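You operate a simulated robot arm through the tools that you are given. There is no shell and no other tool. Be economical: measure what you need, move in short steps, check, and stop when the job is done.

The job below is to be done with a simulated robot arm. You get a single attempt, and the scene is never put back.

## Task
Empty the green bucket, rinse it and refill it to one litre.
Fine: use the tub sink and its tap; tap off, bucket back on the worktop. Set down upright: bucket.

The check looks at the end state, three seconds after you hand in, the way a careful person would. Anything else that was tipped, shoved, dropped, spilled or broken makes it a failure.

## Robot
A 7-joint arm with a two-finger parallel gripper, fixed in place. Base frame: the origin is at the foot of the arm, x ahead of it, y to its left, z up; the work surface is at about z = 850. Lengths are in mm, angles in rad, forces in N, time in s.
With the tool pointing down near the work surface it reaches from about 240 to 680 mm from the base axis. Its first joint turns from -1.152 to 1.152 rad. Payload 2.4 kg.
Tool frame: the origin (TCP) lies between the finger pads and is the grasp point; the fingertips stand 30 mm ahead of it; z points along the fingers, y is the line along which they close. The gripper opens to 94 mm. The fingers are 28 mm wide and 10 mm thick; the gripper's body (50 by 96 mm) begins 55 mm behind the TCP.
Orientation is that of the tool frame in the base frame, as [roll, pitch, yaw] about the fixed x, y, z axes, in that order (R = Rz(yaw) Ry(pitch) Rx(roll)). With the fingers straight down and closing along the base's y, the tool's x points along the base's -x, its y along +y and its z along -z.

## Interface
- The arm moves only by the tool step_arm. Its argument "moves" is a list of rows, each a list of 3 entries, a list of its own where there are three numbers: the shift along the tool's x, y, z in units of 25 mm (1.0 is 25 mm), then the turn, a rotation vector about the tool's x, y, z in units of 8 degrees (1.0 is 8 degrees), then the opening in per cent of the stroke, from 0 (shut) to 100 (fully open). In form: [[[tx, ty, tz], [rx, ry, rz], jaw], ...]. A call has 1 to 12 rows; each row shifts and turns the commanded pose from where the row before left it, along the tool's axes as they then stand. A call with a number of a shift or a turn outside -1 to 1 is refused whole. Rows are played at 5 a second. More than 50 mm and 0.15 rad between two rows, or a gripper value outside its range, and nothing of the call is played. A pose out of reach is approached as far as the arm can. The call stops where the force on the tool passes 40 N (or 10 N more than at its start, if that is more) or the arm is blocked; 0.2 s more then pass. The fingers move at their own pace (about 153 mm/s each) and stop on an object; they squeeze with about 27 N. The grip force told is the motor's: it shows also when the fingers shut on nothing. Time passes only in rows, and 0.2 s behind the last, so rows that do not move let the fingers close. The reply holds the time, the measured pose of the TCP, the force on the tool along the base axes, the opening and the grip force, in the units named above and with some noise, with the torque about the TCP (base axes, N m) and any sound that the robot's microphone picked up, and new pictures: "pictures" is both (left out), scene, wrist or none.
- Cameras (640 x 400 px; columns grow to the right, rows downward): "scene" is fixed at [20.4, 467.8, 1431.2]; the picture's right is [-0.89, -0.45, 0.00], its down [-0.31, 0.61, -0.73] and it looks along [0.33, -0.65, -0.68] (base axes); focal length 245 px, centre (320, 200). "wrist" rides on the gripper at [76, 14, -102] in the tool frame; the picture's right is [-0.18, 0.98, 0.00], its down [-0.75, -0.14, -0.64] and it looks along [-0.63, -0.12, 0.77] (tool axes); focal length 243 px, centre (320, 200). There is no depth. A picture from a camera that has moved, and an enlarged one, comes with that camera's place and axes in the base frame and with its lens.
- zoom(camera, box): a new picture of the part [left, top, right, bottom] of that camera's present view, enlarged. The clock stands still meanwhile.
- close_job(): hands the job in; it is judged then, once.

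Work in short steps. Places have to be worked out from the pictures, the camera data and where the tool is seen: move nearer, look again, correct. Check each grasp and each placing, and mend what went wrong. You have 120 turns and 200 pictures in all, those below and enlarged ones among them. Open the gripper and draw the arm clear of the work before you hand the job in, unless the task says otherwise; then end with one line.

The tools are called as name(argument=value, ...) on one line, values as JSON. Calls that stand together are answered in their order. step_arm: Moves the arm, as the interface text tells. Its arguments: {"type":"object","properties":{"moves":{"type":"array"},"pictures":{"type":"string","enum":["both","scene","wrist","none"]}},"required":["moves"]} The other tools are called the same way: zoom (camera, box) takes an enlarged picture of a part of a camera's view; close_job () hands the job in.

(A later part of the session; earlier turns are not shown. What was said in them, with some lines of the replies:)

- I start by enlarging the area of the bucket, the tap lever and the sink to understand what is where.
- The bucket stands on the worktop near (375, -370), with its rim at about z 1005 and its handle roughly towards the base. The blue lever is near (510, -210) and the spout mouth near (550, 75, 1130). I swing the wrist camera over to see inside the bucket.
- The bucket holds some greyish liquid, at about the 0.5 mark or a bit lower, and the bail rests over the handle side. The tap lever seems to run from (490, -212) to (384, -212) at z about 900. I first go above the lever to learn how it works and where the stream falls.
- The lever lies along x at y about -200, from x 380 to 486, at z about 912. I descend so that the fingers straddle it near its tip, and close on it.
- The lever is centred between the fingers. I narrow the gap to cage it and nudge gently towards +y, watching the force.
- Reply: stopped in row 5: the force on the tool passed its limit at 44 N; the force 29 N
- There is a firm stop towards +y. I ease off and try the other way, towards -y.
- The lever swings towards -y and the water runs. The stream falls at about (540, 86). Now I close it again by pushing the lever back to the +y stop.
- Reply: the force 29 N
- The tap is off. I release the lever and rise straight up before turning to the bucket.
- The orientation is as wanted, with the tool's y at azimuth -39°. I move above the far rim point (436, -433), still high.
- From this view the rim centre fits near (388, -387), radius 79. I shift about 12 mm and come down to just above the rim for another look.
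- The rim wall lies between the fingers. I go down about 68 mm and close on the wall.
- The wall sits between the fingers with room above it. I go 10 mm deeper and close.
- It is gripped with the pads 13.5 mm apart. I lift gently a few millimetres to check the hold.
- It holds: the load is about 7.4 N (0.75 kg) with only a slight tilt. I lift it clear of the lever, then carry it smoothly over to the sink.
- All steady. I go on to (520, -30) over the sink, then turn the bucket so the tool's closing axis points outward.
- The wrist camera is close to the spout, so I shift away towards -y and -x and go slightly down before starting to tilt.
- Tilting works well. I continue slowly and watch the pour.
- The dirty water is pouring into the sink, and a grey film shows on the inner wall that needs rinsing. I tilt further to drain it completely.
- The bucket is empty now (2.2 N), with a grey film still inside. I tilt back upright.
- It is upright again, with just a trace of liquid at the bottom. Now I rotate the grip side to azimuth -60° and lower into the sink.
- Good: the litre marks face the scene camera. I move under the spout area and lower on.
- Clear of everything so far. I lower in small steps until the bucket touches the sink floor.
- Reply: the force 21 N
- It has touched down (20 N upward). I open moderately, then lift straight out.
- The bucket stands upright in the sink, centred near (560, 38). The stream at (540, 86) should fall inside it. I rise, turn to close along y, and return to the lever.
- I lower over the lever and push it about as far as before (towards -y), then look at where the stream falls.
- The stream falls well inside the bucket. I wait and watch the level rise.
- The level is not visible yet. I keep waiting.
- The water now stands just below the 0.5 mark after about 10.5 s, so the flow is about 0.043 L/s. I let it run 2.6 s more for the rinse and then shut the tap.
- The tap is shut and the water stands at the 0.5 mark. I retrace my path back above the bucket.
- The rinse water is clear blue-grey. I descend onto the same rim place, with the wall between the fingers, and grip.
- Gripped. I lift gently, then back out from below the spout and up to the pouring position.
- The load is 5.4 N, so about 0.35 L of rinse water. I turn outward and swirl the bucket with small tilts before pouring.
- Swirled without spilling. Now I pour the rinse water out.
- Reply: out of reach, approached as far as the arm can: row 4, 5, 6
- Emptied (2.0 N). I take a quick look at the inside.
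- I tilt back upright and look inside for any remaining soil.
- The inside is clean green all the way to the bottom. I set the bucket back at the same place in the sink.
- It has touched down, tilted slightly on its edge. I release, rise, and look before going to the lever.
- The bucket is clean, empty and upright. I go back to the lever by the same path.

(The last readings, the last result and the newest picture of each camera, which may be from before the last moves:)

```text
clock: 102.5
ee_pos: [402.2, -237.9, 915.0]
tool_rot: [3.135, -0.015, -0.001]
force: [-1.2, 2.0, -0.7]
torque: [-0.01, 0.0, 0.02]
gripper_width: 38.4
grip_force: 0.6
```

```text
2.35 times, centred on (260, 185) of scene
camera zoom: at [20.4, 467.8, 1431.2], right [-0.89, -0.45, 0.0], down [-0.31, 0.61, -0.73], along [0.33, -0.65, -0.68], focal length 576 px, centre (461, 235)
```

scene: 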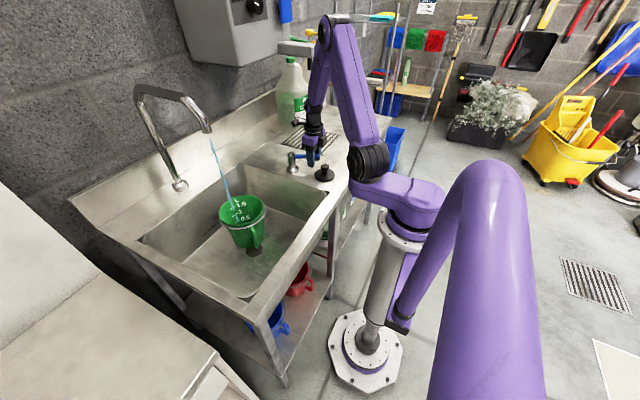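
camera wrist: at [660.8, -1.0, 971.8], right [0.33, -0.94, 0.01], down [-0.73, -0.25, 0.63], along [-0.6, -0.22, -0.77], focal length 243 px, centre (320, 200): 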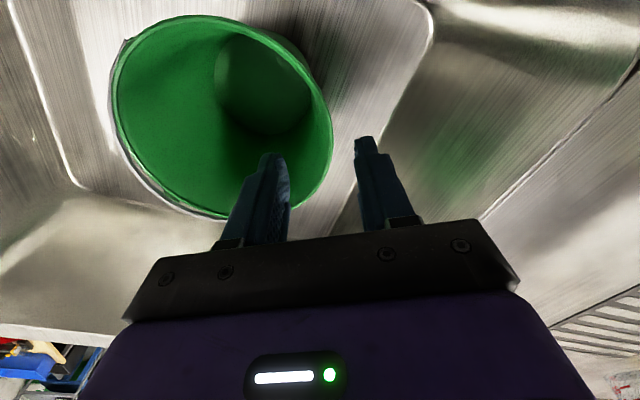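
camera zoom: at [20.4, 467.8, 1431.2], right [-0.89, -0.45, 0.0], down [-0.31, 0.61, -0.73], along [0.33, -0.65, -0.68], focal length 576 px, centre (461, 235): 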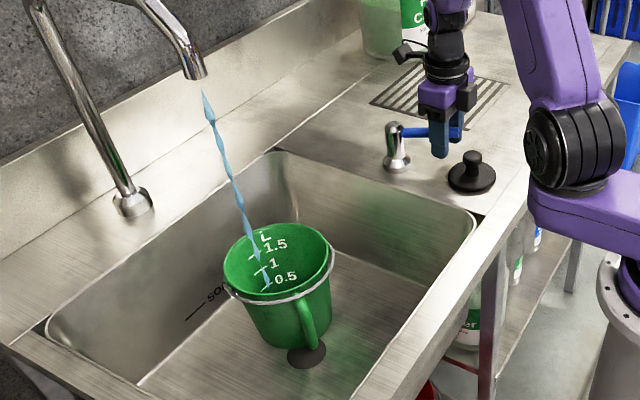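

The stream goes into the bucket. I wait about 10 s and look at the level.

step_arm(moves=[[[0, 0, 0], [0, 0, 0], 40], [[0, 0, 0], [0, 0, 0], 40], [[0, 0, 0], [0, 0, 0], 40], [[0, 0, 0], [0, 0, 0], 40], [[0, 0, 0], [0, 0, 0], 40], [[0, 0, 0], [0, 0, 0], 40], [[0, 0, 0], [0, 0, 0], 40], [[0, 0, 0], [0, 0, 0], 40], [[0, 0, 0], [0, 0, 0], 40], [[0, 0, 0], [0, 0, 0], 40], [[0, 0, 0], [0, 0, 0], 40], [[0, 0, 0], [0, 0, 0], 40]], pictures="none")

step_arm(moves=[[[0, 0, 0], [0, 0, 0], 40], [[0, 0, 0], [0, 0, 0], 40], [[0, 0, 0], [0, 0, 0], 40], [[0, 0, 0], [0, 0, 0], 40], [[0, 0, 0], [0, 0, 0], 40], [[0, 0, 0], [0, 0, 0], 40], [[0, 0, 0], [0, 0, 0], 40], [[0, 0, 0], [0, 0, 0], 40], [[0, 0, 0], [0, 0, 0], 40], [[0, 0, 0], [0, 0, 0], 40], [[0, 0, 0], [0, 0, 0], 40], [[0, 0, 0], [0, 0, 0], 40]], pictures="none")

step_arm(moves=[[[0, 0, 0], [0, 0, 0], 40], [[0, 0, 0], [0, 0, 0], 40], [[0, 0, 0], [0, 0, 0], 40], [[0, 0, 0], [0, 0, 0], 40], [[0, 0, 0], [0, 0, 0], 40], [[0, 0, 0], [0, 0, 0], 40], [[0, 0, 0], [0, 0, 0], 40], [[0, 0, 0], [0, 0, 0], 40], [[0, 0, 0], [0, 0, 0], 40], [[0, 0, 0], [0, 0, 0], 40], [[0, 0, 0], [0, 0, 0], 40], [[0, 0, 0], [0, 0, 0], 40]], pictures="none")

zoom(camera="scene", box=[200, 170, 290, 260])

```text
clock: 105.1
ee_pos: [401.6, -236.5, 915.2]
tool_rot: [3.133, -0.015, -0.001]
force: [0.1, -0.2, -0.6]
torque: [0.02, 0.0, -0.01]
gripper_width: 37.8
grip_force: 0.1
```

```text
clock: 107.7
ee_pos: [403.1, -236.6, 915.0]
tool_rot: [3.135, -0.014, -0.002]
force: [1.1, 0.2, -0.3]
torque: [0.07, -0.02, 0.0]
gripper_width: 37.7
grip_force: 0.0
```

```text
clock: 110.3
ee_pos: [403.3, -237.3, 914.6]
tool_rot: [3.136, -0.014, -0.003]
force: [-1.3, 0.3, 0.8]
torque: [-0.03, 0.01, 0.0]
gripper_width: 37.4
grip_force: 0.0
```

```text
4.44 times, centred on (245, 215) of scene
camera zoom: at [20.4, 467.8, 1431.2], right [-0.89, -0.45, 0.0], down [-0.31, 0.61, -0.73], along [0.33, -0.65, -0.68], focal length 1088 px, centre (653, 133)
```

zoom: 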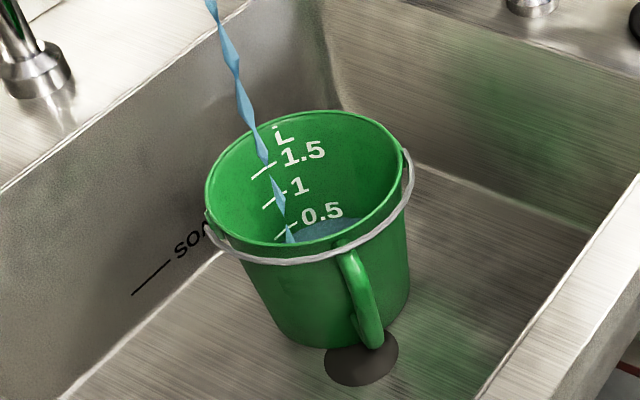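

The water is slightly below the 0.5 mark (about 0.4 L), so the flow is about 0.05 L/s. I wait another 7.8 s and check.

step_arm(moves=[[[0, 0, 0], [0, 0, 0], 40], [[0, 0, 0], [0, 0, 0], 40], [[0, 0, 0], [0, 0, 0], 40], [[0, 0, 0], [0, 0, 0], 40], [[0, 0, 0], [0, 0, 0], 40], [[0, 0, 0], [0, 0, 0], 40], [[0, 0, 0], [0, 0, 0], 40], [[0, 0, 0], [0, 0, 0], 40], [[0, 0, 0], [0, 0, 0], 40], [[0, 0, 0], [0, 0, 0], 40], [[0, 0, 0], [0, 0, 0], 40], [[0, 0, 0], [0, 0, 0], 40]], pictures="none")

step_arm(moves=[[[0, 0, 0], [0, 0, 0], 40], [[0, 0, 0], [0, 0, 0], 40], [[0, 0, 0], [0, 0, 0], 40], [[0, 0, 0], [0, 0, 0], 40], [[0, 0, 0], [0, 0, 0], 40], [[0, 0, 0], [0, 0, 0], 40], [[0, 0, 0], [0, 0, 0], 40], [[0, 0, 0], [0, 0, 0], 40], [[0, 0, 0], [0, 0, 0], 40], [[0, 0, 0], [0, 0, 0], 40], [[0, 0, 0], [0, 0, 0], 40], [[0, 0, 0], [0, 0, 0], 40]], pictures="none")

step_arm(moves=[[[0, 0, 0], [0, 0, 0], 40], [[0, 0, 0], [0, 0, 0], 40], [[0, 0, 0], [0, 0, 0], 40], [[0, 0, 0], [0, 0, 0], 40], [[0, 0, 0], [0, 0, 0], 40], [[0, 0, 0], [0, 0, 0], 40], [[0, 0, 0], [0, 0, 0], 40], [[0, 0, 0], [0, 0, 0], 40], [[0, 0, 0], [0, 0, 0], 40], [[0, 0, 0], [0, 0, 0], 40], [[0, 0, 0], [0, 0, 0], 40], [[0, 0, 0], [0, 0, 0], 40]], pictures="none")

zoom(camera="scene", box=[215, 185, 270, 240])

```text
clock: 112.9
ee_pos: [403.6, -237.6, 914.7]
tool_rot: [3.135, -0.015, -0.004]
force: [-0.3, 0.0, -0.9]
torque: [-0.01, 0.01, 0.02]
gripper_width: 37.4
grip_force: 0.0
```

```text
clock: 115.5
ee_pos: [401.7, -237.3, 914.1]
tool_rot: [3.134, -0.015, -0.001]
force: [-0.7, -0.4, 0.4]
torque: [-0.01, -0.02, -0.03]
gripper_width: 37.7
grip_force: 0.2
```

```text
clock: 118.1
ee_pos: [402.0, -237.6, 913.8]
tool_rot: [3.135, -0.015, -0.004]
force: [-0.8, -0.2, -0.1]
torque: [0.0, -0.03, 0.02]
gripper_width: 37.6
grip_force: 0.0
```

```text
7.27 times, centred on (242, 212) of scene
camera zoom: at [20.4, 467.8, 1431.2], right [-0.89, -0.45, 0.0], down [-0.31, 0.61, -0.73], along [0.33, -0.65, -0.68], focal length 1780 px, centre (884, 109)
```

zoom: 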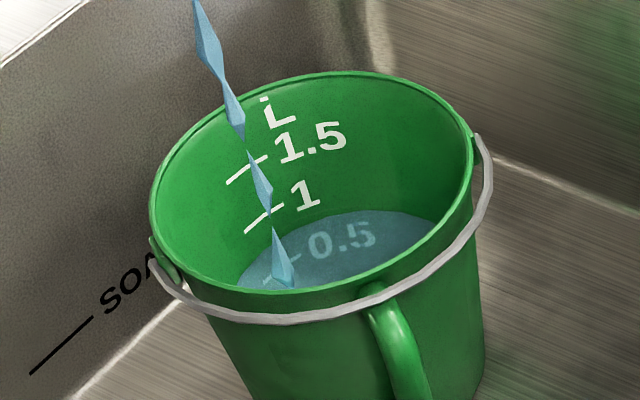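

By interpolation between the marks it is about 0.78 L now. I wait 2.6 s and look again.

step_arm(moves=[[[0, 0, 0], [0, 0, 0], 40], [[0, 0, 0], [0, 0, 0], 40], [[0, 0, 0], [0, 0, 0], 40], [[0, 0, 0], [0, 0, 0], 40], [[0, 0, 0], [0, 0, 0], 40], [[0, 0, 0], [0, 0, 0], 40], [[0, 0, 0], [0, 0, 0], 40], [[0, 0, 0], [0, 0, 0], 40], [[0, 0, 0], [0, 0, 0], 40], [[0, 0, 0], [0, 0, 0], 40], [[0, 0, 0], [0, 0, 0], 40], [[0, 0, 0], [0, 0, 0], 40]], pictures="none")

zoom(camera="scene", box=[215, 185, 270, 240])

```text
clock: 120.7
ee_pos: [403.2, -237.6, 913.7]
tool_rot: [3.134, -0.012, -0.003]
force: [-0.1, 0.2, 0.1]
torque: [0.0, 0.01, 0.01]
gripper_width: 37.6
grip_force: 0.1
```

```text
7.27 times, centred on (242, 212) of scene
camera zoom: at [20.4, 467.8, 1431.2], right [-0.89, -0.45, 0.0], down [-0.31, 0.61, -0.73], along [0.33, -0.65, -0.68], focal length 1780 px, centre (884, 109)
```

zoom: 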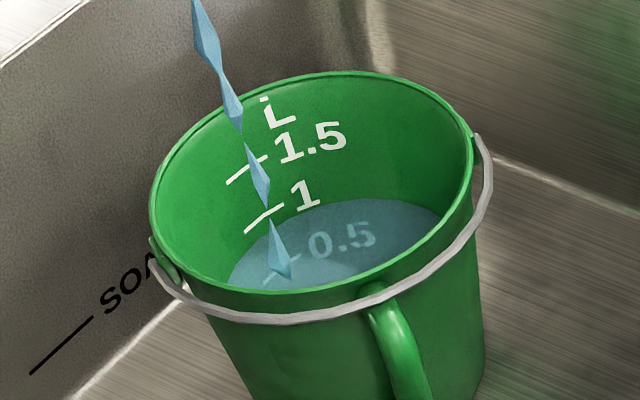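

About 0.88 L now. Around 2.5 s more is needed, including the closing time. I wait 1.6 s and then push the lever shut.

step_arm(moves=[[[0, 0, 0], [0, 0, 0], 40], [[0, 0, 0], [0, 0, 0], 40], [[0, 0, 0], [0, 0, 0], 40], [[0, 0, 0], [0, 0, 0], 40], [[0, 0, 0], [0, 0, 0], 40], [[0, 0, 0], [0, 0, 0], 40], [[0, 0, 0], [0, 0, 0], 40], [[0, 0, 0], [0, 0, 0], 40], [[0, -0.55, 0], [0, 0, 0], 40], [[0, -0.55, 0], [0, 0, 0], 40], [[0, -0.55, 0], [0, 0, 0], 40], [[0, -0.4, 0], [0, 0, 0], 40]], pictures="scene")

zoom(camera="scene", box=[215, 185, 270, 240])

```text
clock: 123.3
ee_pos: [403.8, -187.4, 913.9]
tool_rot: [3.134, -0.017, -0.004]
force: [-2.5, -12.3, -3.5]
torque: [0.12, -0.1, -0.02]
gripper_width: 44.4
grip_force: 6.5
```

scene: 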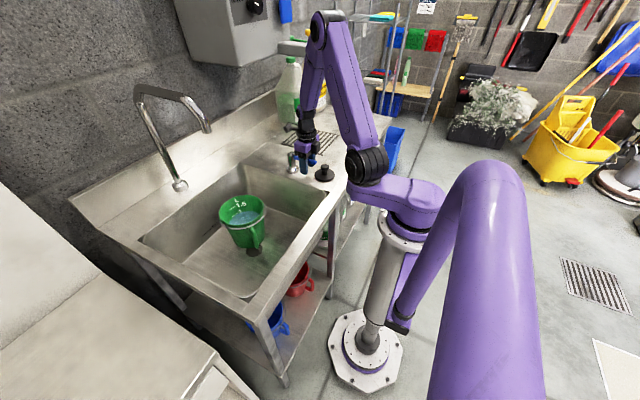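

```text
7.27 times, centred on (242, 212) of scene
camera zoom: at [20.4, 467.4, 1431.3], right [-0.89, -0.45, 0.0], down [-0.31, 0.61, -0.73], along [0.33, -0.65, -0.68], focal length 1780 px, centre (884, 109)
```

zoom: 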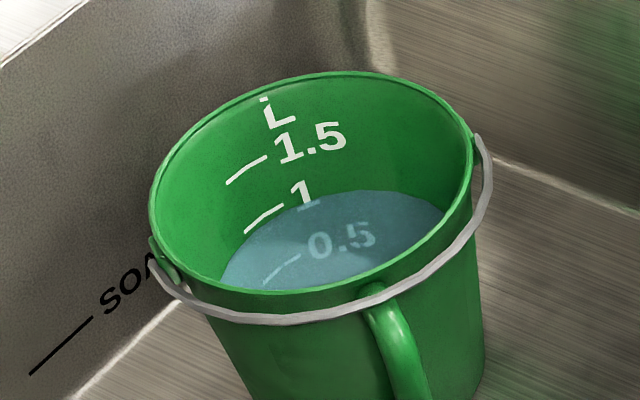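

The tap is shut and the level is very near the 1 mark. I zoom closer.

zoom(camera="scene", box=[230, 200, 258, 228])

```text
14.29 times, centred on (244, 214) of scene
camera zoom: at [20.4, 467.4, 1431.3], right [-0.89, -0.45, 0.0], down [-0.31, 0.61, -0.73], along [0.33, -0.65, -0.68], focal length 3496 px, centre (1406, 0)
```

zoom: 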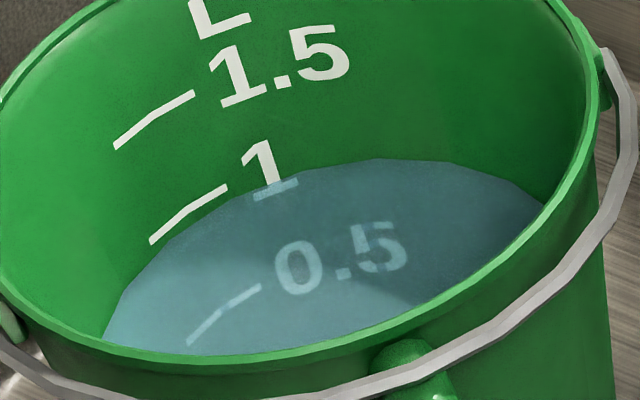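

The level reads about 0.94–0.95 L. I give it one short pulse: open, then shut at once.

step_arm(moves=[[[0, 0.6, 0], [0, 0, 0], 40], [[0, 0.6, 0], [0, 0, 0], 40], [[0, 0.5, 0], [0, 0, 0], 40], [[0, 0.3, 0], [0, 0, 0], 40], [[0, 0, 0], [0, 0, 0], 40], [[0, -0.5, 0], [0, 0, 0], 40], [[0, -0.5, 0], [0, 0, 0], 40], [[0, -0.6, 0], [0, 0, 0], 40], [[0, -0.4, 0], [0, 0, 0], 40]], pictures="scene")

zoom(camera="scene", box=[230, 200, 258, 228])

```text
clock: 125.3
ee_pos: [402.5, -188.2, 913.8]
tool_rot: [3.132, -0.016, -0.006]
force: [-0.7, -13.3, -3.8]
torque: [0.11, -0.11, 0.03]
gripper_width: 44.9
grip_force: 6.7
```

scene: 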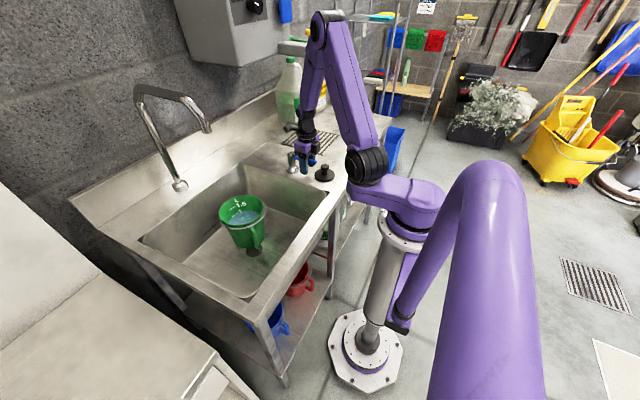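

```text
14.29 times, centred on (244, 214) of scene
camera zoom: at [20.5, 467.4, 1431.3], right [-0.89, -0.45, 0.0], down [-0.31, 0.61, -0.73], along [0.33, -0.65, -0.68], focal length 3496 px, centre (1406, 0)
```

zoom: 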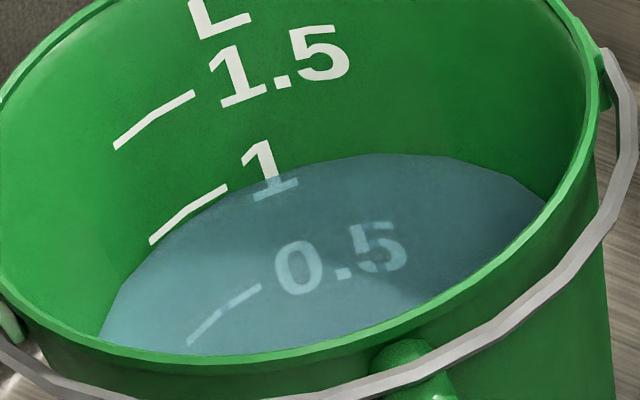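

About 0.97 L. One more identical pulse should bring it onto the mark.

step_arm(moves=[[[0, 0.6, 0], [0, 0, 0], 40], [[0, 0.6, 0], [0, 0, 0], 40], [[0, 0.5, 0], [0, 0, 0], 40], [[0, 0.3, 0], [0, 0, 0], 40], [[0, 0, 0], [0, 0, 0], 40], [[0, -0.5, 0], [0, 0, 0], 40], [[0, -0.5, 0], [0, 0, 0], 40], [[0, -0.6, 0], [0, 0, 0], 40], [[0, -0.4, 0], [0, 0, 0], 40]], pictures="none")

zoom(camera="scene", box=[230, 200, 258, 228])

zoom(camera="scene", box=[170, 100, 350, 270])

```text
clock: 127.3
ee_pos: [404.0, -188.5, 915.7]
tool_rot: [3.133, -0.015, -0.005]
force: [-3.3, -12.7, -2.8]
torque: [0.12, -0.14, -0.03]
gripper_width: 44.6
grip_force: 6.2
```

```text
14.29 times, centred on (244, 214) of scene
camera zoom: at [20.4, 467.4, 1431.3], right [-0.89, -0.45, 0.0], down [-0.31, 0.61, -0.73], along [0.33, -0.65, -0.68], focal length 3496 px, centre (1406, 0)
```

zoom: 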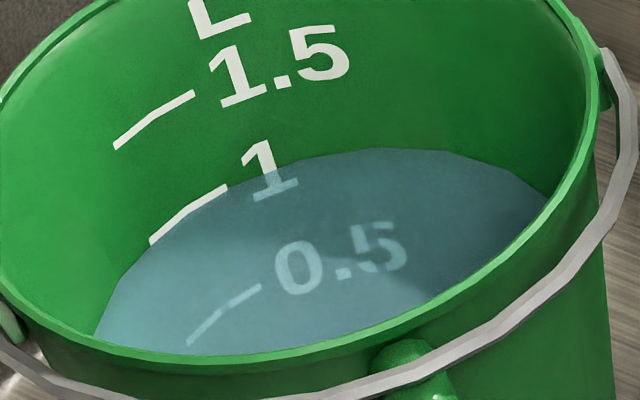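

```text
2.35 times, centred on (260, 185) of scene
camera zoom: at [20.4, 467.4, 1431.3], right [-0.89, -0.45, 0.0], down [-0.31, 0.61, -0.73], along [0.33, -0.65, -0.68], focal length 576 px, centre (461, 235)
```

zoom: 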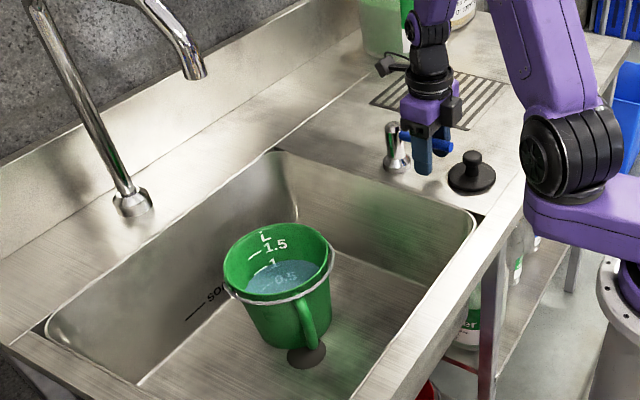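

The water is exactly on the 1-litre mark and the tap is off. I go back above the bucket rim.

step_arm(moves=[[[0, 0.4, 0], [0, 0, 0], 60], [[0, 0, -0.96], [0, 0, 0], 60], [[0, 0, -0.96], [0, 0, 0], 60], [[0, 0, -0.96], [0, 0, 0], 60], [[0, 0, -0.96], [0, 0, 0], 60]], pictures="none")

step_arm(moves=[[[0.92, -0.84, 0], [0, 0, 0], 60], [[0.92, -0.84, 0], [0, 0, 0], 60], [[0.92, -0.84, 0], [0, 0, 0], 60], [[0.92, -0.84, 0], [0, 0, 0], 60], [[0.92, -0.84, 0], [0, 0, 0], 60], [[0.92, -0.84, 0], [0, 0, 0], 60], [[0.92, -0.84, 0], [0, 0, 0], 60], [[0.92, -0.84, 0], [0, 0, 0], 60]], pictures="none")

step_arm(moves=[[[0, 0, 0], [0, 0, -0.93], 60], [[0, 0, 0], [0, 0, -0.93], 60], [[0, 0, 0], [0, 0, -0.93], 60], [[0, 0, 0], [0, 0, -0.93], 60], [[0, 0, 1], [0, 0, 0], 60], [[0, 0, 1], [0, 0, 0], 60], [[0, 0, 1], [0, 0, 0], 60], [[0, 0, 1], [0, 0, 0], 60], [[0, 0, 1], [0, 0, 0], 60], [[0, 0, 1], [0, 0, 0], 60]], pictures="both")

```text
clock: 128.5
ee_pos: [401.6, -196.3, 1009.8]
tool_rot: [3.135, -0.013, -0.003]
force: [-0.5, 0.3, -0.4]
torque: [-0.01, 0.01, -0.04]
gripper_width: 56.1
grip_force: 0.0
```

```text
clock: 130.3
ee_pos: [586.8, -27.5, 1012.0]
tool_rot: [3.136, -0.014, -0.005]
force: [1.0, -0.2, 0.6]
torque: [0.02, -0.02, -0.01]
gripper_width: 56.3
grip_force: 0.1
```

```text
clock: 132.5
ee_pos: [589.1, -28.1, 861.7]
tool_rot: [3.131, -0.007, 0.517]
force: [-0.3, 0.1, -0.3]
torque: [-0.03, 0.02, 0.03]
gripper_width: 56.4
grip_force: 0.1
camera wrist: at [660.0, -1.8, 964.5], right [0.33, -0.95, 0.01], down [-0.73, -0.25, 0.63], along [-0.6, -0.21, -0.77], focal length 243 px, centre (320, 200)
```

scene: 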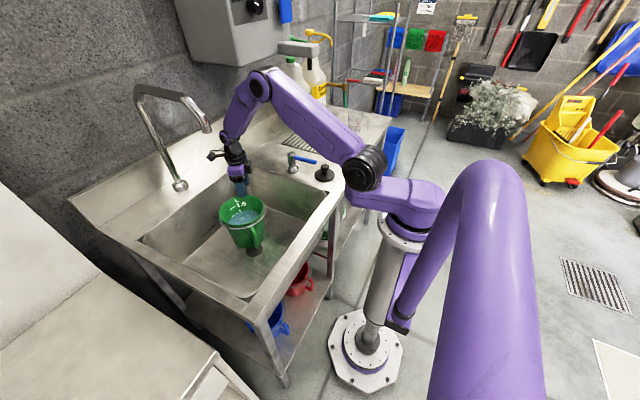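
wrist: 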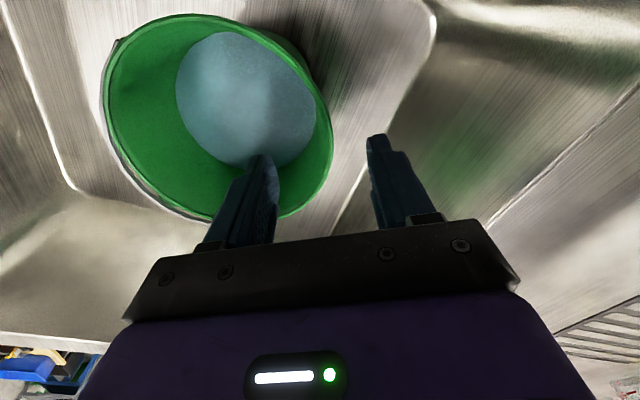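

The rim wall is about 8 mm outward of the TCP line. I tilt the fingers by about 7° to match the wall's taper, so the bucket stays level when held, and descend along the wall.

step_arm(moves=[[[0, 0.4, 0], [0.85, 0, 0], 75], [[0, 0, 0.8], [0, 0, 0], 75], [[0, 0, 0.8], [0, 0, 0], 75], [[0, 0, 0.8], [0, 0, 0], 75], [[0, 0, 0.6], [0, 0, 0], 75]], pictures="wrist")

zoom(camera="scene", box=[180, 130, 320, 270])

```text
clock: 133.7
ee_pos: [590.7, -30.7, 787.3]
tool_rot: [-3.037, -0.009, 0.516]
force: [-0.1, -0.2, 0.8]
torque: [0.03, 0.0, 0.0]
gripper_width: 70.5
grip_force: 0.1
camera wrist: at [667.5, -14.3, 888.9], right [0.32, -0.94, -0.11], down [-0.7, -0.31, 0.65], along [-0.64, -0.14, -0.76], focal length 243 px, centre (320, 200)
```

wrist: 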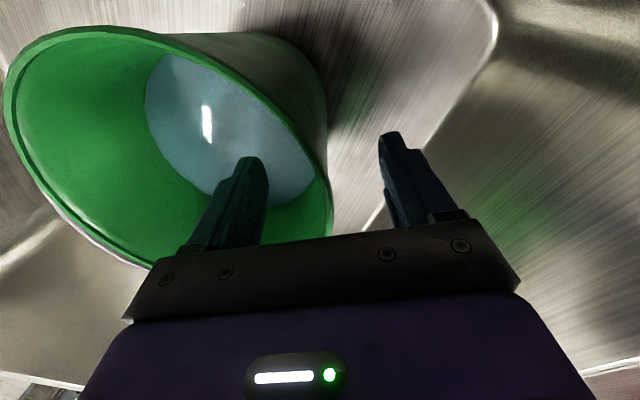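

```text
2.86 times, centred on (250, 200) of scene
camera zoom: at [20.4, 467.8, 1431.2], right [-0.89, -0.45, 0.0], down [-0.31, 0.61, -0.73], along [0.33, -0.65, -0.68], focal length 699 px, centre (520, 200)
```

zoom: 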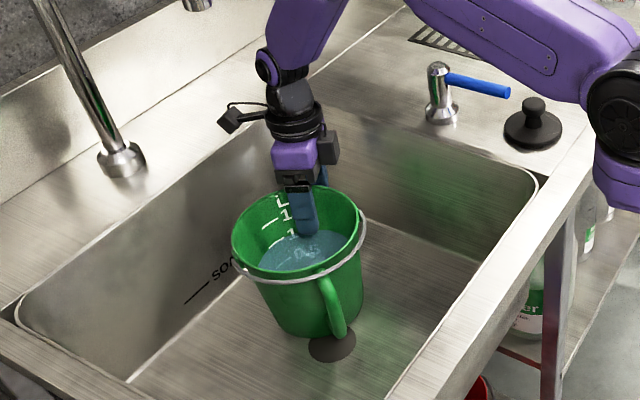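

Well aligned. I go 11 mm deeper and close.

step_arm(moves=[[[0, 0, 0.45], [0, 0, 0], 75], [[0, 0, 0], [0, 0, 0], 40], [[0, 0, 0], [0, 0, 0], 15], [[0, 0, 0], [0, 0, 0], 0], [[0, 0, 0], [0, 0, 0], 0], [[0, 0, 0], [0, 0, 0], 0]], pictures="wrist")

```text
clock: 135.1
ee_pos: [590.5, -29.5, 776.4]
tool_rot: [-3.037, -0.007, 0.518]
force: [2.2, 1.1, -0.1]
torque: [-0.49, -0.28, -0.11]
gripper_width: 9.4
grip_force: 26.4
camera wrist: at [667.3, -12.8, 877.8], right [0.32, -0.94, -0.11], down [-0.7, -0.31, 0.65], along [-0.64, -0.14, -0.76], focal length 243 px, centre (320, 200)
```

wrist: 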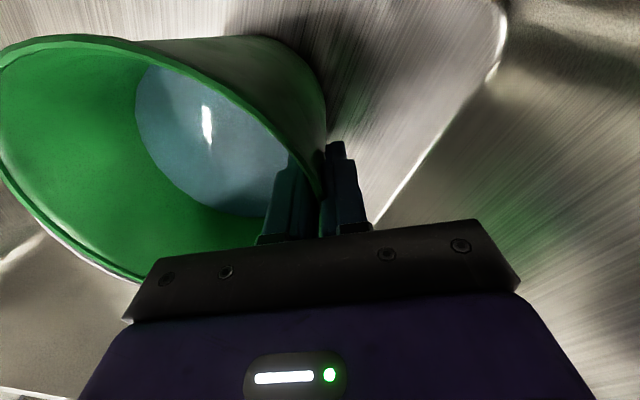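

The pads lie flat on the wall (9.4 mm). I lift a few millimetres vertically as a test of the hold with the full load.

step_arm(moves=[[[0, -0.02, -0.2], [0, 0, 0], 0], [[0, -0.03, -0.3], [0, 0, 0], 0], [[0, -0.03, -0.3], [0, 0, 0], 0], [[0, 0, 0], [0, 0, 0], 0], [[0, 0, 0], [0, 0, 0], 0]], pictures="wrist")

zoom(camera="scene", box=[180, 130, 320, 270])

```text
clock: 136.3
ee_pos: [589.1, -28.7, 794.8]
tool_rot: [-3.034, -0.009, 0.517]
force: [-0.1, 0.2, -11.6]
torque: [-0.79, -0.52, 0.0]
gripper_width: 9.3
grip_force: 27.2
camera wrist: at [666.9, -13.4, 897.1], right [0.32, -0.94, -0.11], down [-0.7, -0.31, 0.65], along [-0.64, -0.14, -0.76], focal length 243 px, centre (320, 200)
```

wrist: 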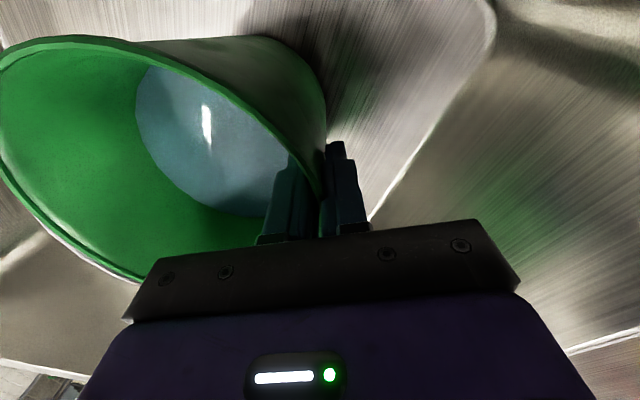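

```text
2.86 times, centred on (250, 200) of scene
camera zoom: at [20.6, 467.8, 1431.2], right [-0.89, -0.45, 0.0], down [-0.31, 0.61, -0.73], along [0.33, -0.65, -0.68], focal length 699 px, centre (520, 200)
```

zoom: 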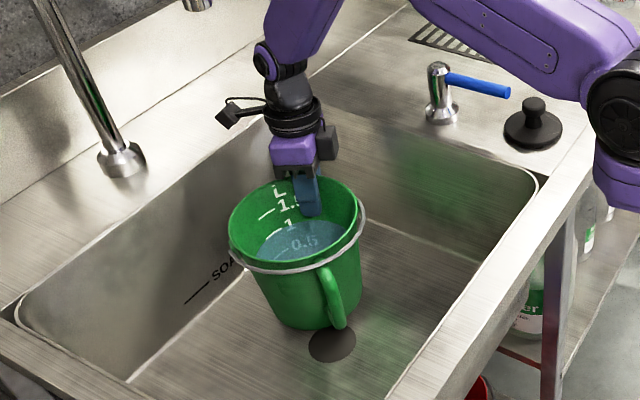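

The weight is 11.6 N, which makes about 0.98 L of water, and the hold is steady. I lift smoothly out of the sink, backing away from the spout.

step_arm(moves=[[[0, -0.03, -0.3], [0, 0, 0], 0], [[0, -0.05, -0.5], [0, 0, 0], 0], [[0, -0.07, -0.7], [0, 0, 0], 0], [[0, -0.08, -0.7], [0, 0, 0], 0], [[0, -0.08, -0.7], [0, 0, 0], 0], [[0, -0.08, -0.7], [0, 0, 0], 0], [[0, -0.06, -0.5], [0, 0, 0], 0], [[0, -0.03, -0.3], [0, 0, 0], 0], [[0, 0, 0], [0, 0, 0], 0]], pictures="scene")

step_arm(moves=[[[-0.25, -0.05, 0], [0, 0, 0], 0], [[-0.45, -0.1, 0.01], [0, 0, 0], 0], [[-0.6, -0.12, 0.015], [0, 0, 0], 0], [[-0.6, -0.13, 0.015], [0, 0, 0], 0], [[-0.6, -0.13, 0.015], [0, 0, 0], 0], [[-0.6, -0.12, 0.015], [0, 0, 0], 0], [[-0.35, -0.07, 0.01], [0, 0, 0], 0], [[-0.15, -0.03, 0], [0, 0, 0], 0], [[0, 0, 0], [0, 0, 0], 0]], pictures="scene")

step_arm(moves=[[[0, -0.03, -0.3], [0, 0, 0], 0], [[0, -0.06, -0.6], [0, 0, 0], 0], [[0, -0.09, -0.8], [0, 0, 0], 0], [[0, -0.09, -0.8], [0, 0, 0], 0], [[0, -0.09, -0.8], [0, 0, 0], 0], [[0, -0.09, -0.8], [0, 0, 0], 0], [[0, -0.09, -0.8], [0, 0, 0], 0], [[0, -0.09, -0.8], [0, 0, 0], 0], [[0, -0.09, -0.8], [0, 0, 0], 0], [[0, -0.06, -0.5], [0, 0, 0], 0], [[0, -0.03, -0.3], [0, 0, 0], 0], [[0, 0, 0], [0, 0, 0], 0]], pictures="both")

```text
clock: 138.3
ee_pos: [588.3, -30.4, 907.2]
tool_rot: [-3.034, -0.009, 0.517]
force: [-0.1, 0.2, -11.7]
torque: [-0.77, -0.49, -0.01]
gripper_width: 9.7
grip_force: 27.1
```

scene: 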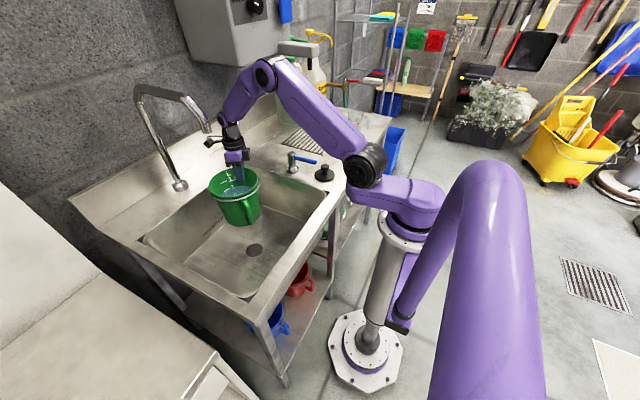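

```text
clock: 140.3
ee_pos: [500.6, -57.2, 905.8]
tool_rot: [-3.036, -0.008, 0.517]
force: [-0.4, -0.7, -12.0]
torque: [-0.76, -0.5, 0.03]
gripper_width: 9.7
grip_force: 27.3
```

scene: 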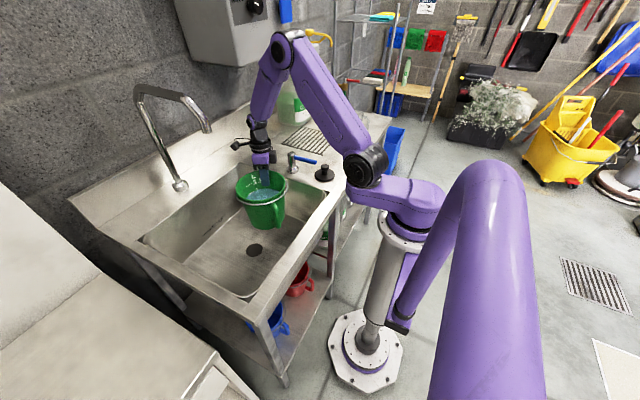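

```text
clock: 142.9
ee_pos: [499.2, -58.1, 1089.6]
tool_rot: [-3.037, -0.009, 0.516]
force: [0.5, 0.1, -11.5]
torque: [-0.78, -0.5, -0.01]
gripper_width: 9.5
grip_force: 27.5
camera wrist: at [576.8, -42.1, 1191.1], right [0.32, -0.94, -0.11], down [-0.7, -0.31, 0.65], along [-0.64, -0.14, -0.76], focal length 243 px, centre (320, 200)
```

scene: 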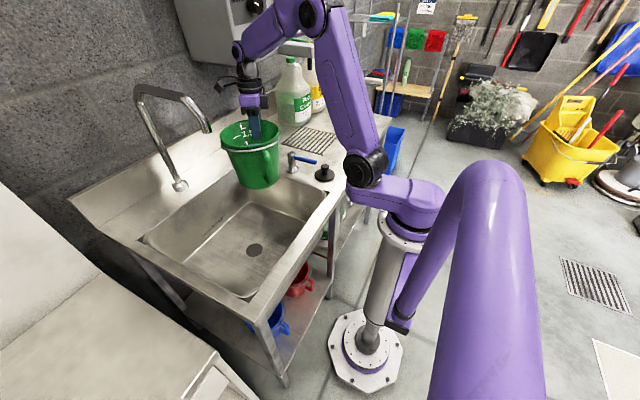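
wrist: 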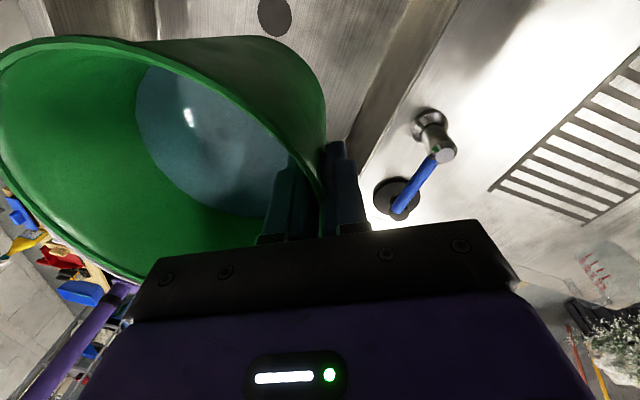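

All steady at 11.5 N. I carry the bucket smoothly over to the worktop, to about (388, -387).

step_arm(moves=[[[-0.161, 0.19, -0.021], [0, 0, 0], 0], [[-0.29, 0.342, -0.037], [0, 0, 0], 0], [[-0.419, 0.494, -0.054], [0, 0, 0], 0], [[-0.516, 0.608, -0.066], [0, 0, 0], 0], [[-0.516, 0.608, -0.066], [0, 0, 0], 0], [[-0.516, 0.608, -0.066], [0, 0, 0], 0], [[-0.516, 0.608, -0.066], [0, 0, 0], 0], [[-0.516, 0.608, -0.066], [0, 0, 0], 0], [[-0.516, 0.608, -0.066], [0, 0, 0], 0], [[-0.516, 0.608, -0.066], [0, 0, 0], 0], [[-0.516, 0.608, -0.066], [0, 0, 0], 0], [[-0.516, 0.608, -0.066], [0, 0, 0], 0]], pictures="scene")

step_arm(moves=[[[-0.516, 0.608, -0.066], [0, 0, 0], 0], [[-0.516, 0.608, -0.066], [0, 0, 0], 0], [[-0.516, 0.608, -0.066], [0, 0, 0], 0], [[-0.516, 0.608, -0.066], [0, 0, 0], 0], [[-0.516, 0.608, -0.066], [0, 0, 0], 0], [[-0.516, 0.608, -0.066], [0, 0, 0], 0], [[-0.516, 0.608, -0.066], [0, 0, 0], 0], [[-0.516, 0.608, -0.066], [0, 0, 0], 0], [[-0.387, 0.456, -0.05], [0, 0, 0], 0], [[-0.226, 0.266, -0.029], [0, 0, 0], 0], [[-0.11, 0.129, -0.014], [0, 0, 0], 0], [[0, 0, 0], [0, 0, 0], 0]], pictures="both")

```text
clock: 145.5
ee_pos: [460.0, -269.0, 1089.2]
tool_rot: [-3.034, -0.008, 0.517]
force: [0.2, 0.6, -12.2]
torque: [-0.79, -0.51, -0.03]
gripper_width: 9.6
grip_force: 27.7
```

scene: 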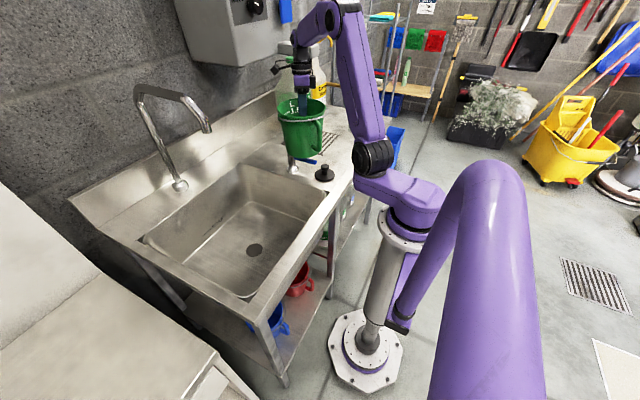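

```text
clock: 147.4
ee_pos: [433.2, -423.8, 1086.1]
tool_rot: [-3.019, -0.006, 0.541]
force: [0.6, 2.7, -14.1]
torque: [-1.14, -0.19, 0.22]
gripper_width: 9.5
grip_force: 26.9
stopped in row 9: the force on the tool passed its limit at 54 N (the readings are from after the stop); the commanded pose is now the measured one
camera wrist: at [511.7, -406.8, 1187.4], right [0.35, -0.93, -0.12], down [-0.68, -0.34, 0.65], along [-0.64, -0.14, -0.75], focal length 243 px, centre (320, 200)
```

scene: 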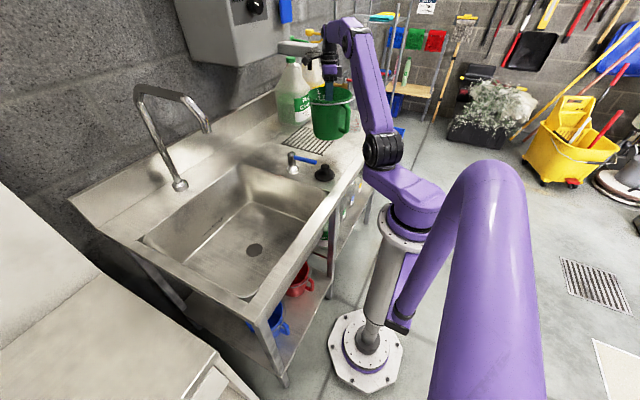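
wrist: 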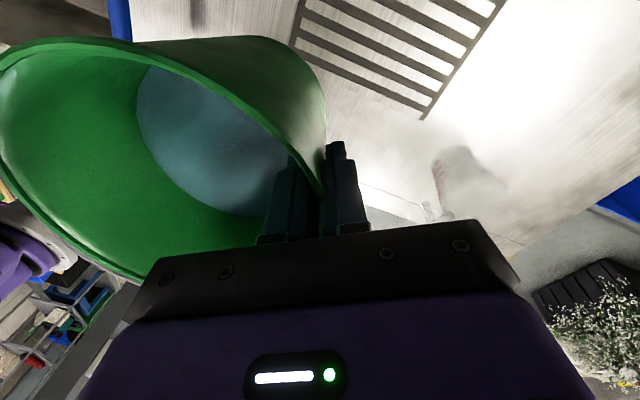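

The arm stopped on a force spike. I look at what is touching.

zoom(camera="scene", box=[260, 10, 380, 150])

```text
2.86 times, centred on (320, 80) of scene
camera zoom: at [20.7, 467.7, 1431.2], right [-0.89, -0.45, 0.0], down [-0.31, 0.61, -0.73], along [0.33, -0.65, -0.68], focal length 699 px, centre (320, 543)
```

zoom: 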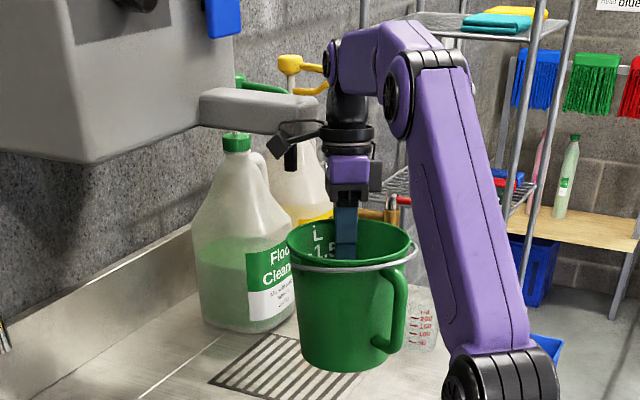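

The wrist camera brushed the dispenser's fixed arm. The bucket is already over the worktop and still well held. I back off towards -x away from the dispenser and check.

step_arm(moves=[[[-0.15, -0.13, 0.01], [0, 0, 0], 0], [[-0.25, -0.22, 0.02], [0, 0, 0], 0], [[-0.25, -0.22, 0.02], [0, 0, 0], 0], [[-0.25, -0.22, 0.02], [0, 0, 0], 0], [[-0.15, -0.1, 0.01], [0, 0, 0], 0], [[0, 0, 0], [0, 0, 0], 0], [[0, 0, 0], [0, 0, 0], 0]], pictures="both")

zoom(camera="scene", box=[260, 10, 380, 150])

```text
clock: 149.0
ee_pos: [397.7, -418.6, 1088.7]
tool_rot: [-3.023, -0.008, 0.54]
force: [-0.6, 0.2, -11.8]
torque: [-0.78, -0.49, 0.0]
gripper_width: 9.5
grip_force: 26.9
camera wrist: at [476.5, -402.2, 1189.8], right [0.34, -0.93, -0.12], down [-0.68, -0.34, 0.65], along [-0.64, -0.14, -0.75], focal length 243 px, centre (320, 200)
```

scene: 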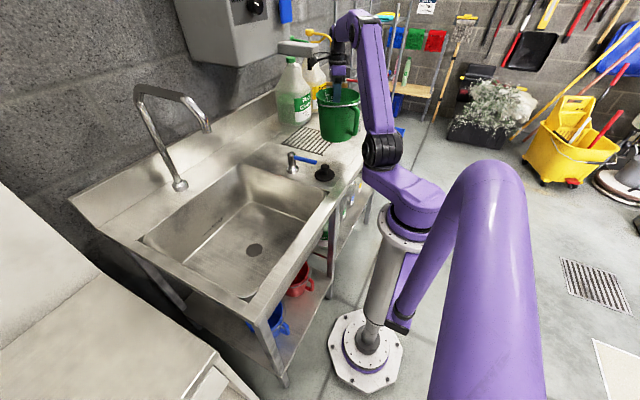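
wrist: 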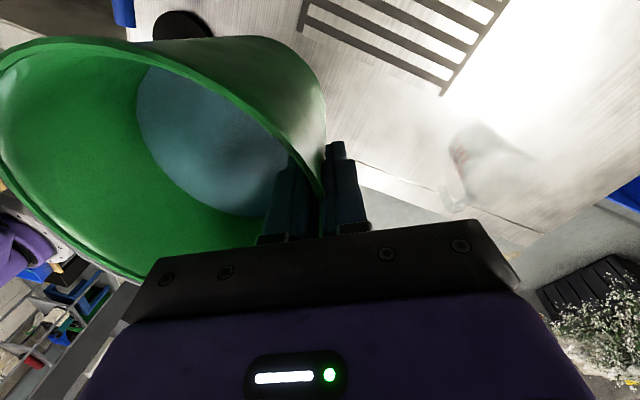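

```text
2.86 times, centred on (320, 80) of scene
camera zoom: at [20.6, 467.6, 1431.2], right [-0.89, -0.45, 0.0], down [-0.31, 0.61, -0.73], along [0.33, -0.65, -0.68], focal length 699 px, centre (320, 543)
```

zoom: 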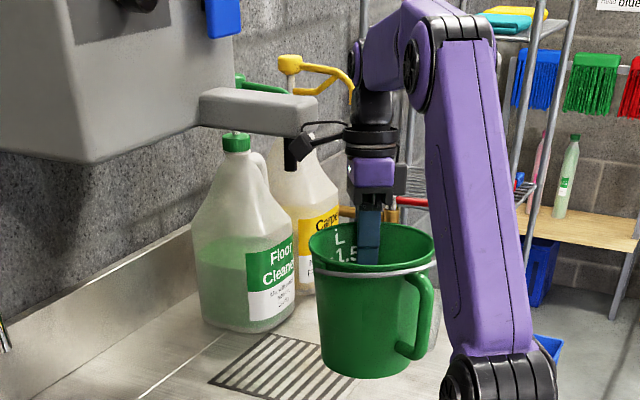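

Nothing was lost: still 11.8 N, level water. The bucket centre is at about (359, -354), with the worktop's front edge at x about 270. I shift 12 mm inward while lowering to just above the surface.

step_arm(moves=[[[0.2, 0.12, 0.2], [0, 0, 0], 0], [[0.21, 0.17, 0.4], [0, 0, 0], 0], [[0, 0.07, 0.6], [0, 0, 0], 0], [[0, 0.07, 0.6], [0, 0, 0], 0], [[0, 0.07, 0.6], [0, 0, 0], 0], [[0, 0.06, 0.5], [0, 0, 0], 0], [[0, 0.04, 0.35], [0, 0, 0], 0], [[0, 0.02, 0.2], [0, 0, 0], 0], [[0, 0, 0], [0, 0, 0], 0]], pictures="wrist")

zoom(camera="scene", box=[260, 60, 400, 200])

```text
clock: 151.0
ee_pos: [410.1, -418.1, 1000.6]
tool_rot: [-3.024, -0.008, 0.54]
force: [0.6, -0.4, -10.8]
torque: [-0.81, -0.51, 0.0]
gripper_width: 9.1
grip_force: 26.9
camera wrist: at [488.2, -400.8, 1102.2], right [0.34, -0.93, -0.12], down [-0.68, -0.34, 0.65], along [-0.64, -0.14, -0.75], focal length 243 px, centre (320, 200)
```

wrist: 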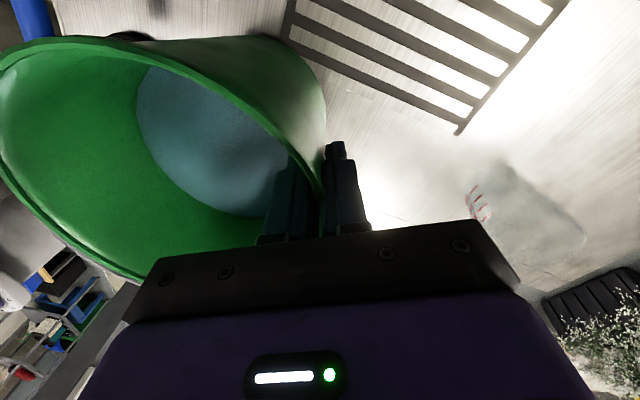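

```text
2.86 times, centred on (330, 130) of scene
camera zoom: at [20.6, 467.6, 1431.2], right [-0.89, -0.45, 0.0], down [-0.31, 0.61, -0.73], along [0.33, -0.65, -0.68], focal length 699 px, centre (291, 400)
```

zoom: 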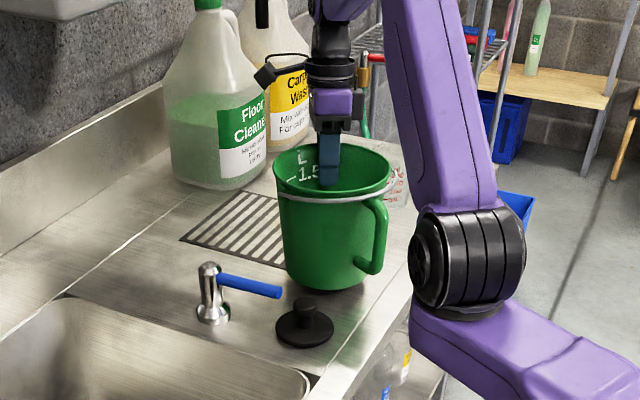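

Clear of the plug and lever. I lower in fine steps until it touches down.

step_arm(moves=[[[0, 0.02, 0.2], [0, 0, 0], 0], [[0, 0.02, 0.2], [0, 0, 0], 0], [[0, 0.02, 0.15], [0, 0, 0], 0], [[0, 0, 0], [0, 0, 0], 0]], pictures="none")

```text
clock: 152.0
ee_pos: [410.4, -417.7, 988.2]
tool_rot: [-3.023, -0.009, 0.539]
force: [-0.1, -0.4, -11.5]
torque: [-0.78, -0.52, 0.01]
gripper_width: 9.4
grip_force: 27.4
```

step_arm(moves=[[[0, 0.01, 0.1], [0, 0, 0], 0], [[0, 0.01, 0.1], [0, 0, 0], 0], [[0, 0, 0], [0, 0, 0], 0]], pictures="none")

```text
clock: 152.8
ee_pos: [410.9, -417.7, 982.3]
tool_rot: [-3.022, -0.009, 0.539]
force: [0.1, 0.2, -11.2]
torque: [-0.75, -0.56, -0.03]
gripper_width: 9.5
grip_force: 26.8
```

Not in contact yet (11.2 N still carried). I keep lowering a few millimetres at a time.

step_arm(moves=[[[0, 0.01, 0.1], [0, 0, 0], 0], [[0, 0.01, 0.1], [0, 0, 0], 0], [[0, 0, 0], [0, 0, 0], 0]], pictures="none")

zoom(camera="scene", box=[260, 60, 400, 200])

```text
clock: 153.6
ee_pos: [409.8, -417.2, 979.5]
tool_rot: [-3.026, -0.01, 0.541]
force: [-6.7, 2.2, 20.4]
torque: [0.33, 0.01, 0.24]
gripper_width: 9.4
grip_force: 27.5
```

```text
2.86 times, centred on (330, 130) of scene
camera zoom: at [20.0, 468.1, 1431.0], right [-0.89, -0.45, 0.0], down [-0.31, 0.61, -0.73], along [0.33, -0.65, -0.68], focal length 699 px, centre (291, 400)
```

zoom: 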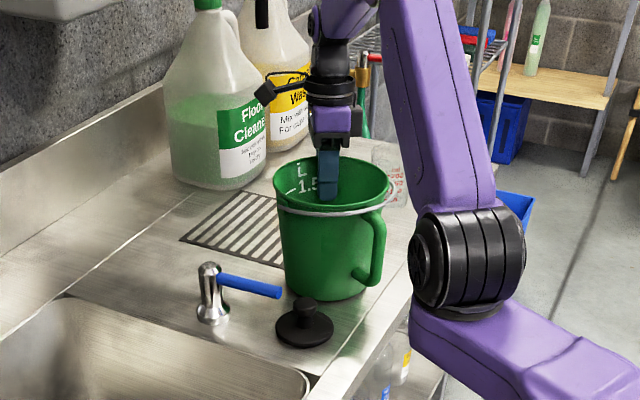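

It stands on the worktop (20 N upward). I ease up slightly and open the fingers.

step_arm(moves=[[[0, 0, -0.06], [0, 0, 0], 0], [[0, 0, 0], [0, 0, 0], 12], [[0, 0, 0], [0, 0, 0], 25], [[0, 0, 0], [0, 0, 0], 50], [[0, 0, 0], [0, 0, 0], 50]], pictures="wrist")

zoom(camera="scene", box=[260, 60, 400, 200])

```text
clock: 154.8
ee_pos: [411.1, -416.7, 979.0]
tool_rot: [-3.022, -0.009, 0.538]
force: [-0.7, 0.7, 0.1]
torque: [0.01, -0.01, -0.01]
gripper_width: 47.1
grip_force: 0.1
camera wrist: at [488.8, -400.1, 1080.1], right [0.34, -0.93, -0.12], down [-0.68, -0.33, 0.65], along [-0.64, -0.14, -0.75], focal length 243 px, centre (320, 200)
```

wrist: 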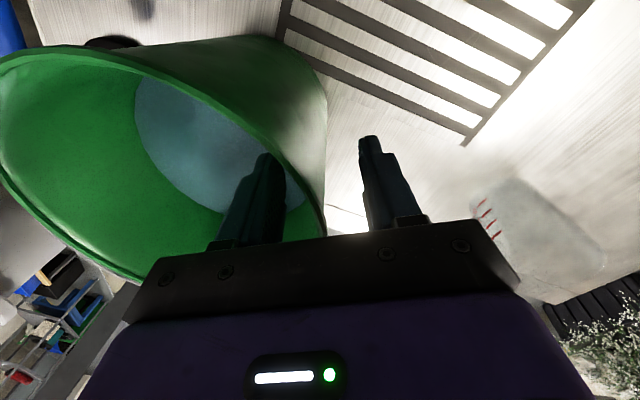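

```text
2.86 times, centred on (330, 130) of scene
camera zoom: at [20.4, 467.8, 1431.2], right [-0.89, -0.45, 0.0], down [-0.31, 0.61, -0.73], along [0.33, -0.65, -0.68], focal length 699 px, centre (291, 400)
```

zoom: 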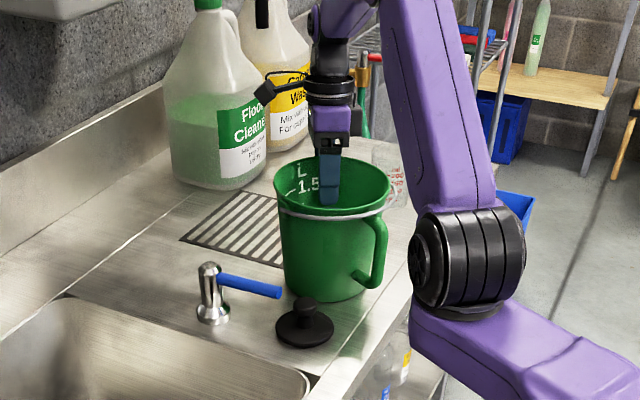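

Released cleanly, with the bucket standing upright. I rise vertically, then sidestep away from the dispenser and up.

step_arm(moves=[[[0, -0.06, -0.6], [0, 0, 0], 50], [[0, -0.1, -0.9], [0, 0, 0], 50], [[0, -0.1, -0.9], [0, 0, 0], 50], [[0, -0.07, -0.7], [0, 0, 0], 50], [[-0.5, -0.75, 0.08], [0, 0, 0], 50], [[-0.5, -0.75, 0.08], [0, 0, 0], 50], [[0, -0.1, -0.9], [0, 0, 0], 50], [[0, -0.1, -0.9], [0, 0, 0], 50], [[0, -0.1, -0.9], [0, 0, 0], 50], [[0, -0.1, -0.9], [0, 0, 0], 50], [[0, -0.1, -0.9], [0, 0, 0], 50]], pictures="both")

zoom(camera="scene", box=[240, 20, 400, 200])

```text
clock: 157.2
ee_pos: [369.8, -399.8, 1170.7]
tool_rot: [-3.022, -0.007, 0.539]
force: [0.2, 0.4, 0.4]
torque: [-0.01, -0.01, -0.02]
gripper_width: 47.2
grip_force: 0.0
camera wrist: at [447.1, -382.9, 1271.8], right [0.34, -0.93, -0.12], down [-0.68, -0.33, 0.65], along [-0.64, -0.14, -0.75], focal length 243 px, centre (320, 200)
```

scene: 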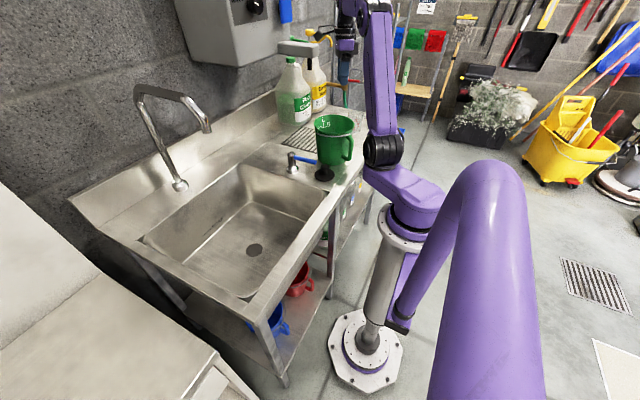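
wrist: 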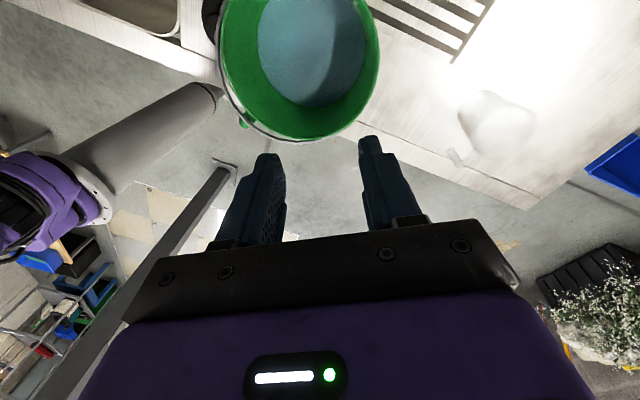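

```text
2.22 times, centred on (320, 110) of scene
camera zoom: at [20.4, 467.8, 1431.2], right [-0.89, -0.45, 0.0], down [-0.31, 0.61, -0.73], along [0.33, -0.65, -0.68], focal length 544 px, centre (320, 400)
```

zoom: 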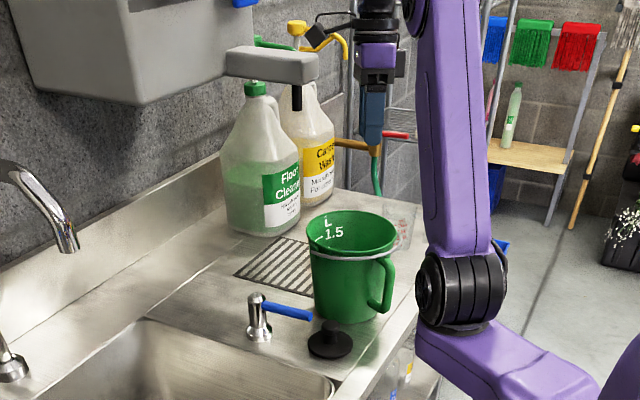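

The bucket stands upright on the worktop with clear water in it. The tap is off, the sink is empty, nothing else has moved, and the open gripper is well clear above. I hand the job in.

close_job()

```text
The job is handed in.
```

The green bucket was emptied into the tub sink, rinsed, refilled to the 1-litre mark (about 0.98 L by weight) and set upright on the worktop with the tap off; on the way back the wrist camera bumped the wall dispenser's arm, with no spill or visible damage.
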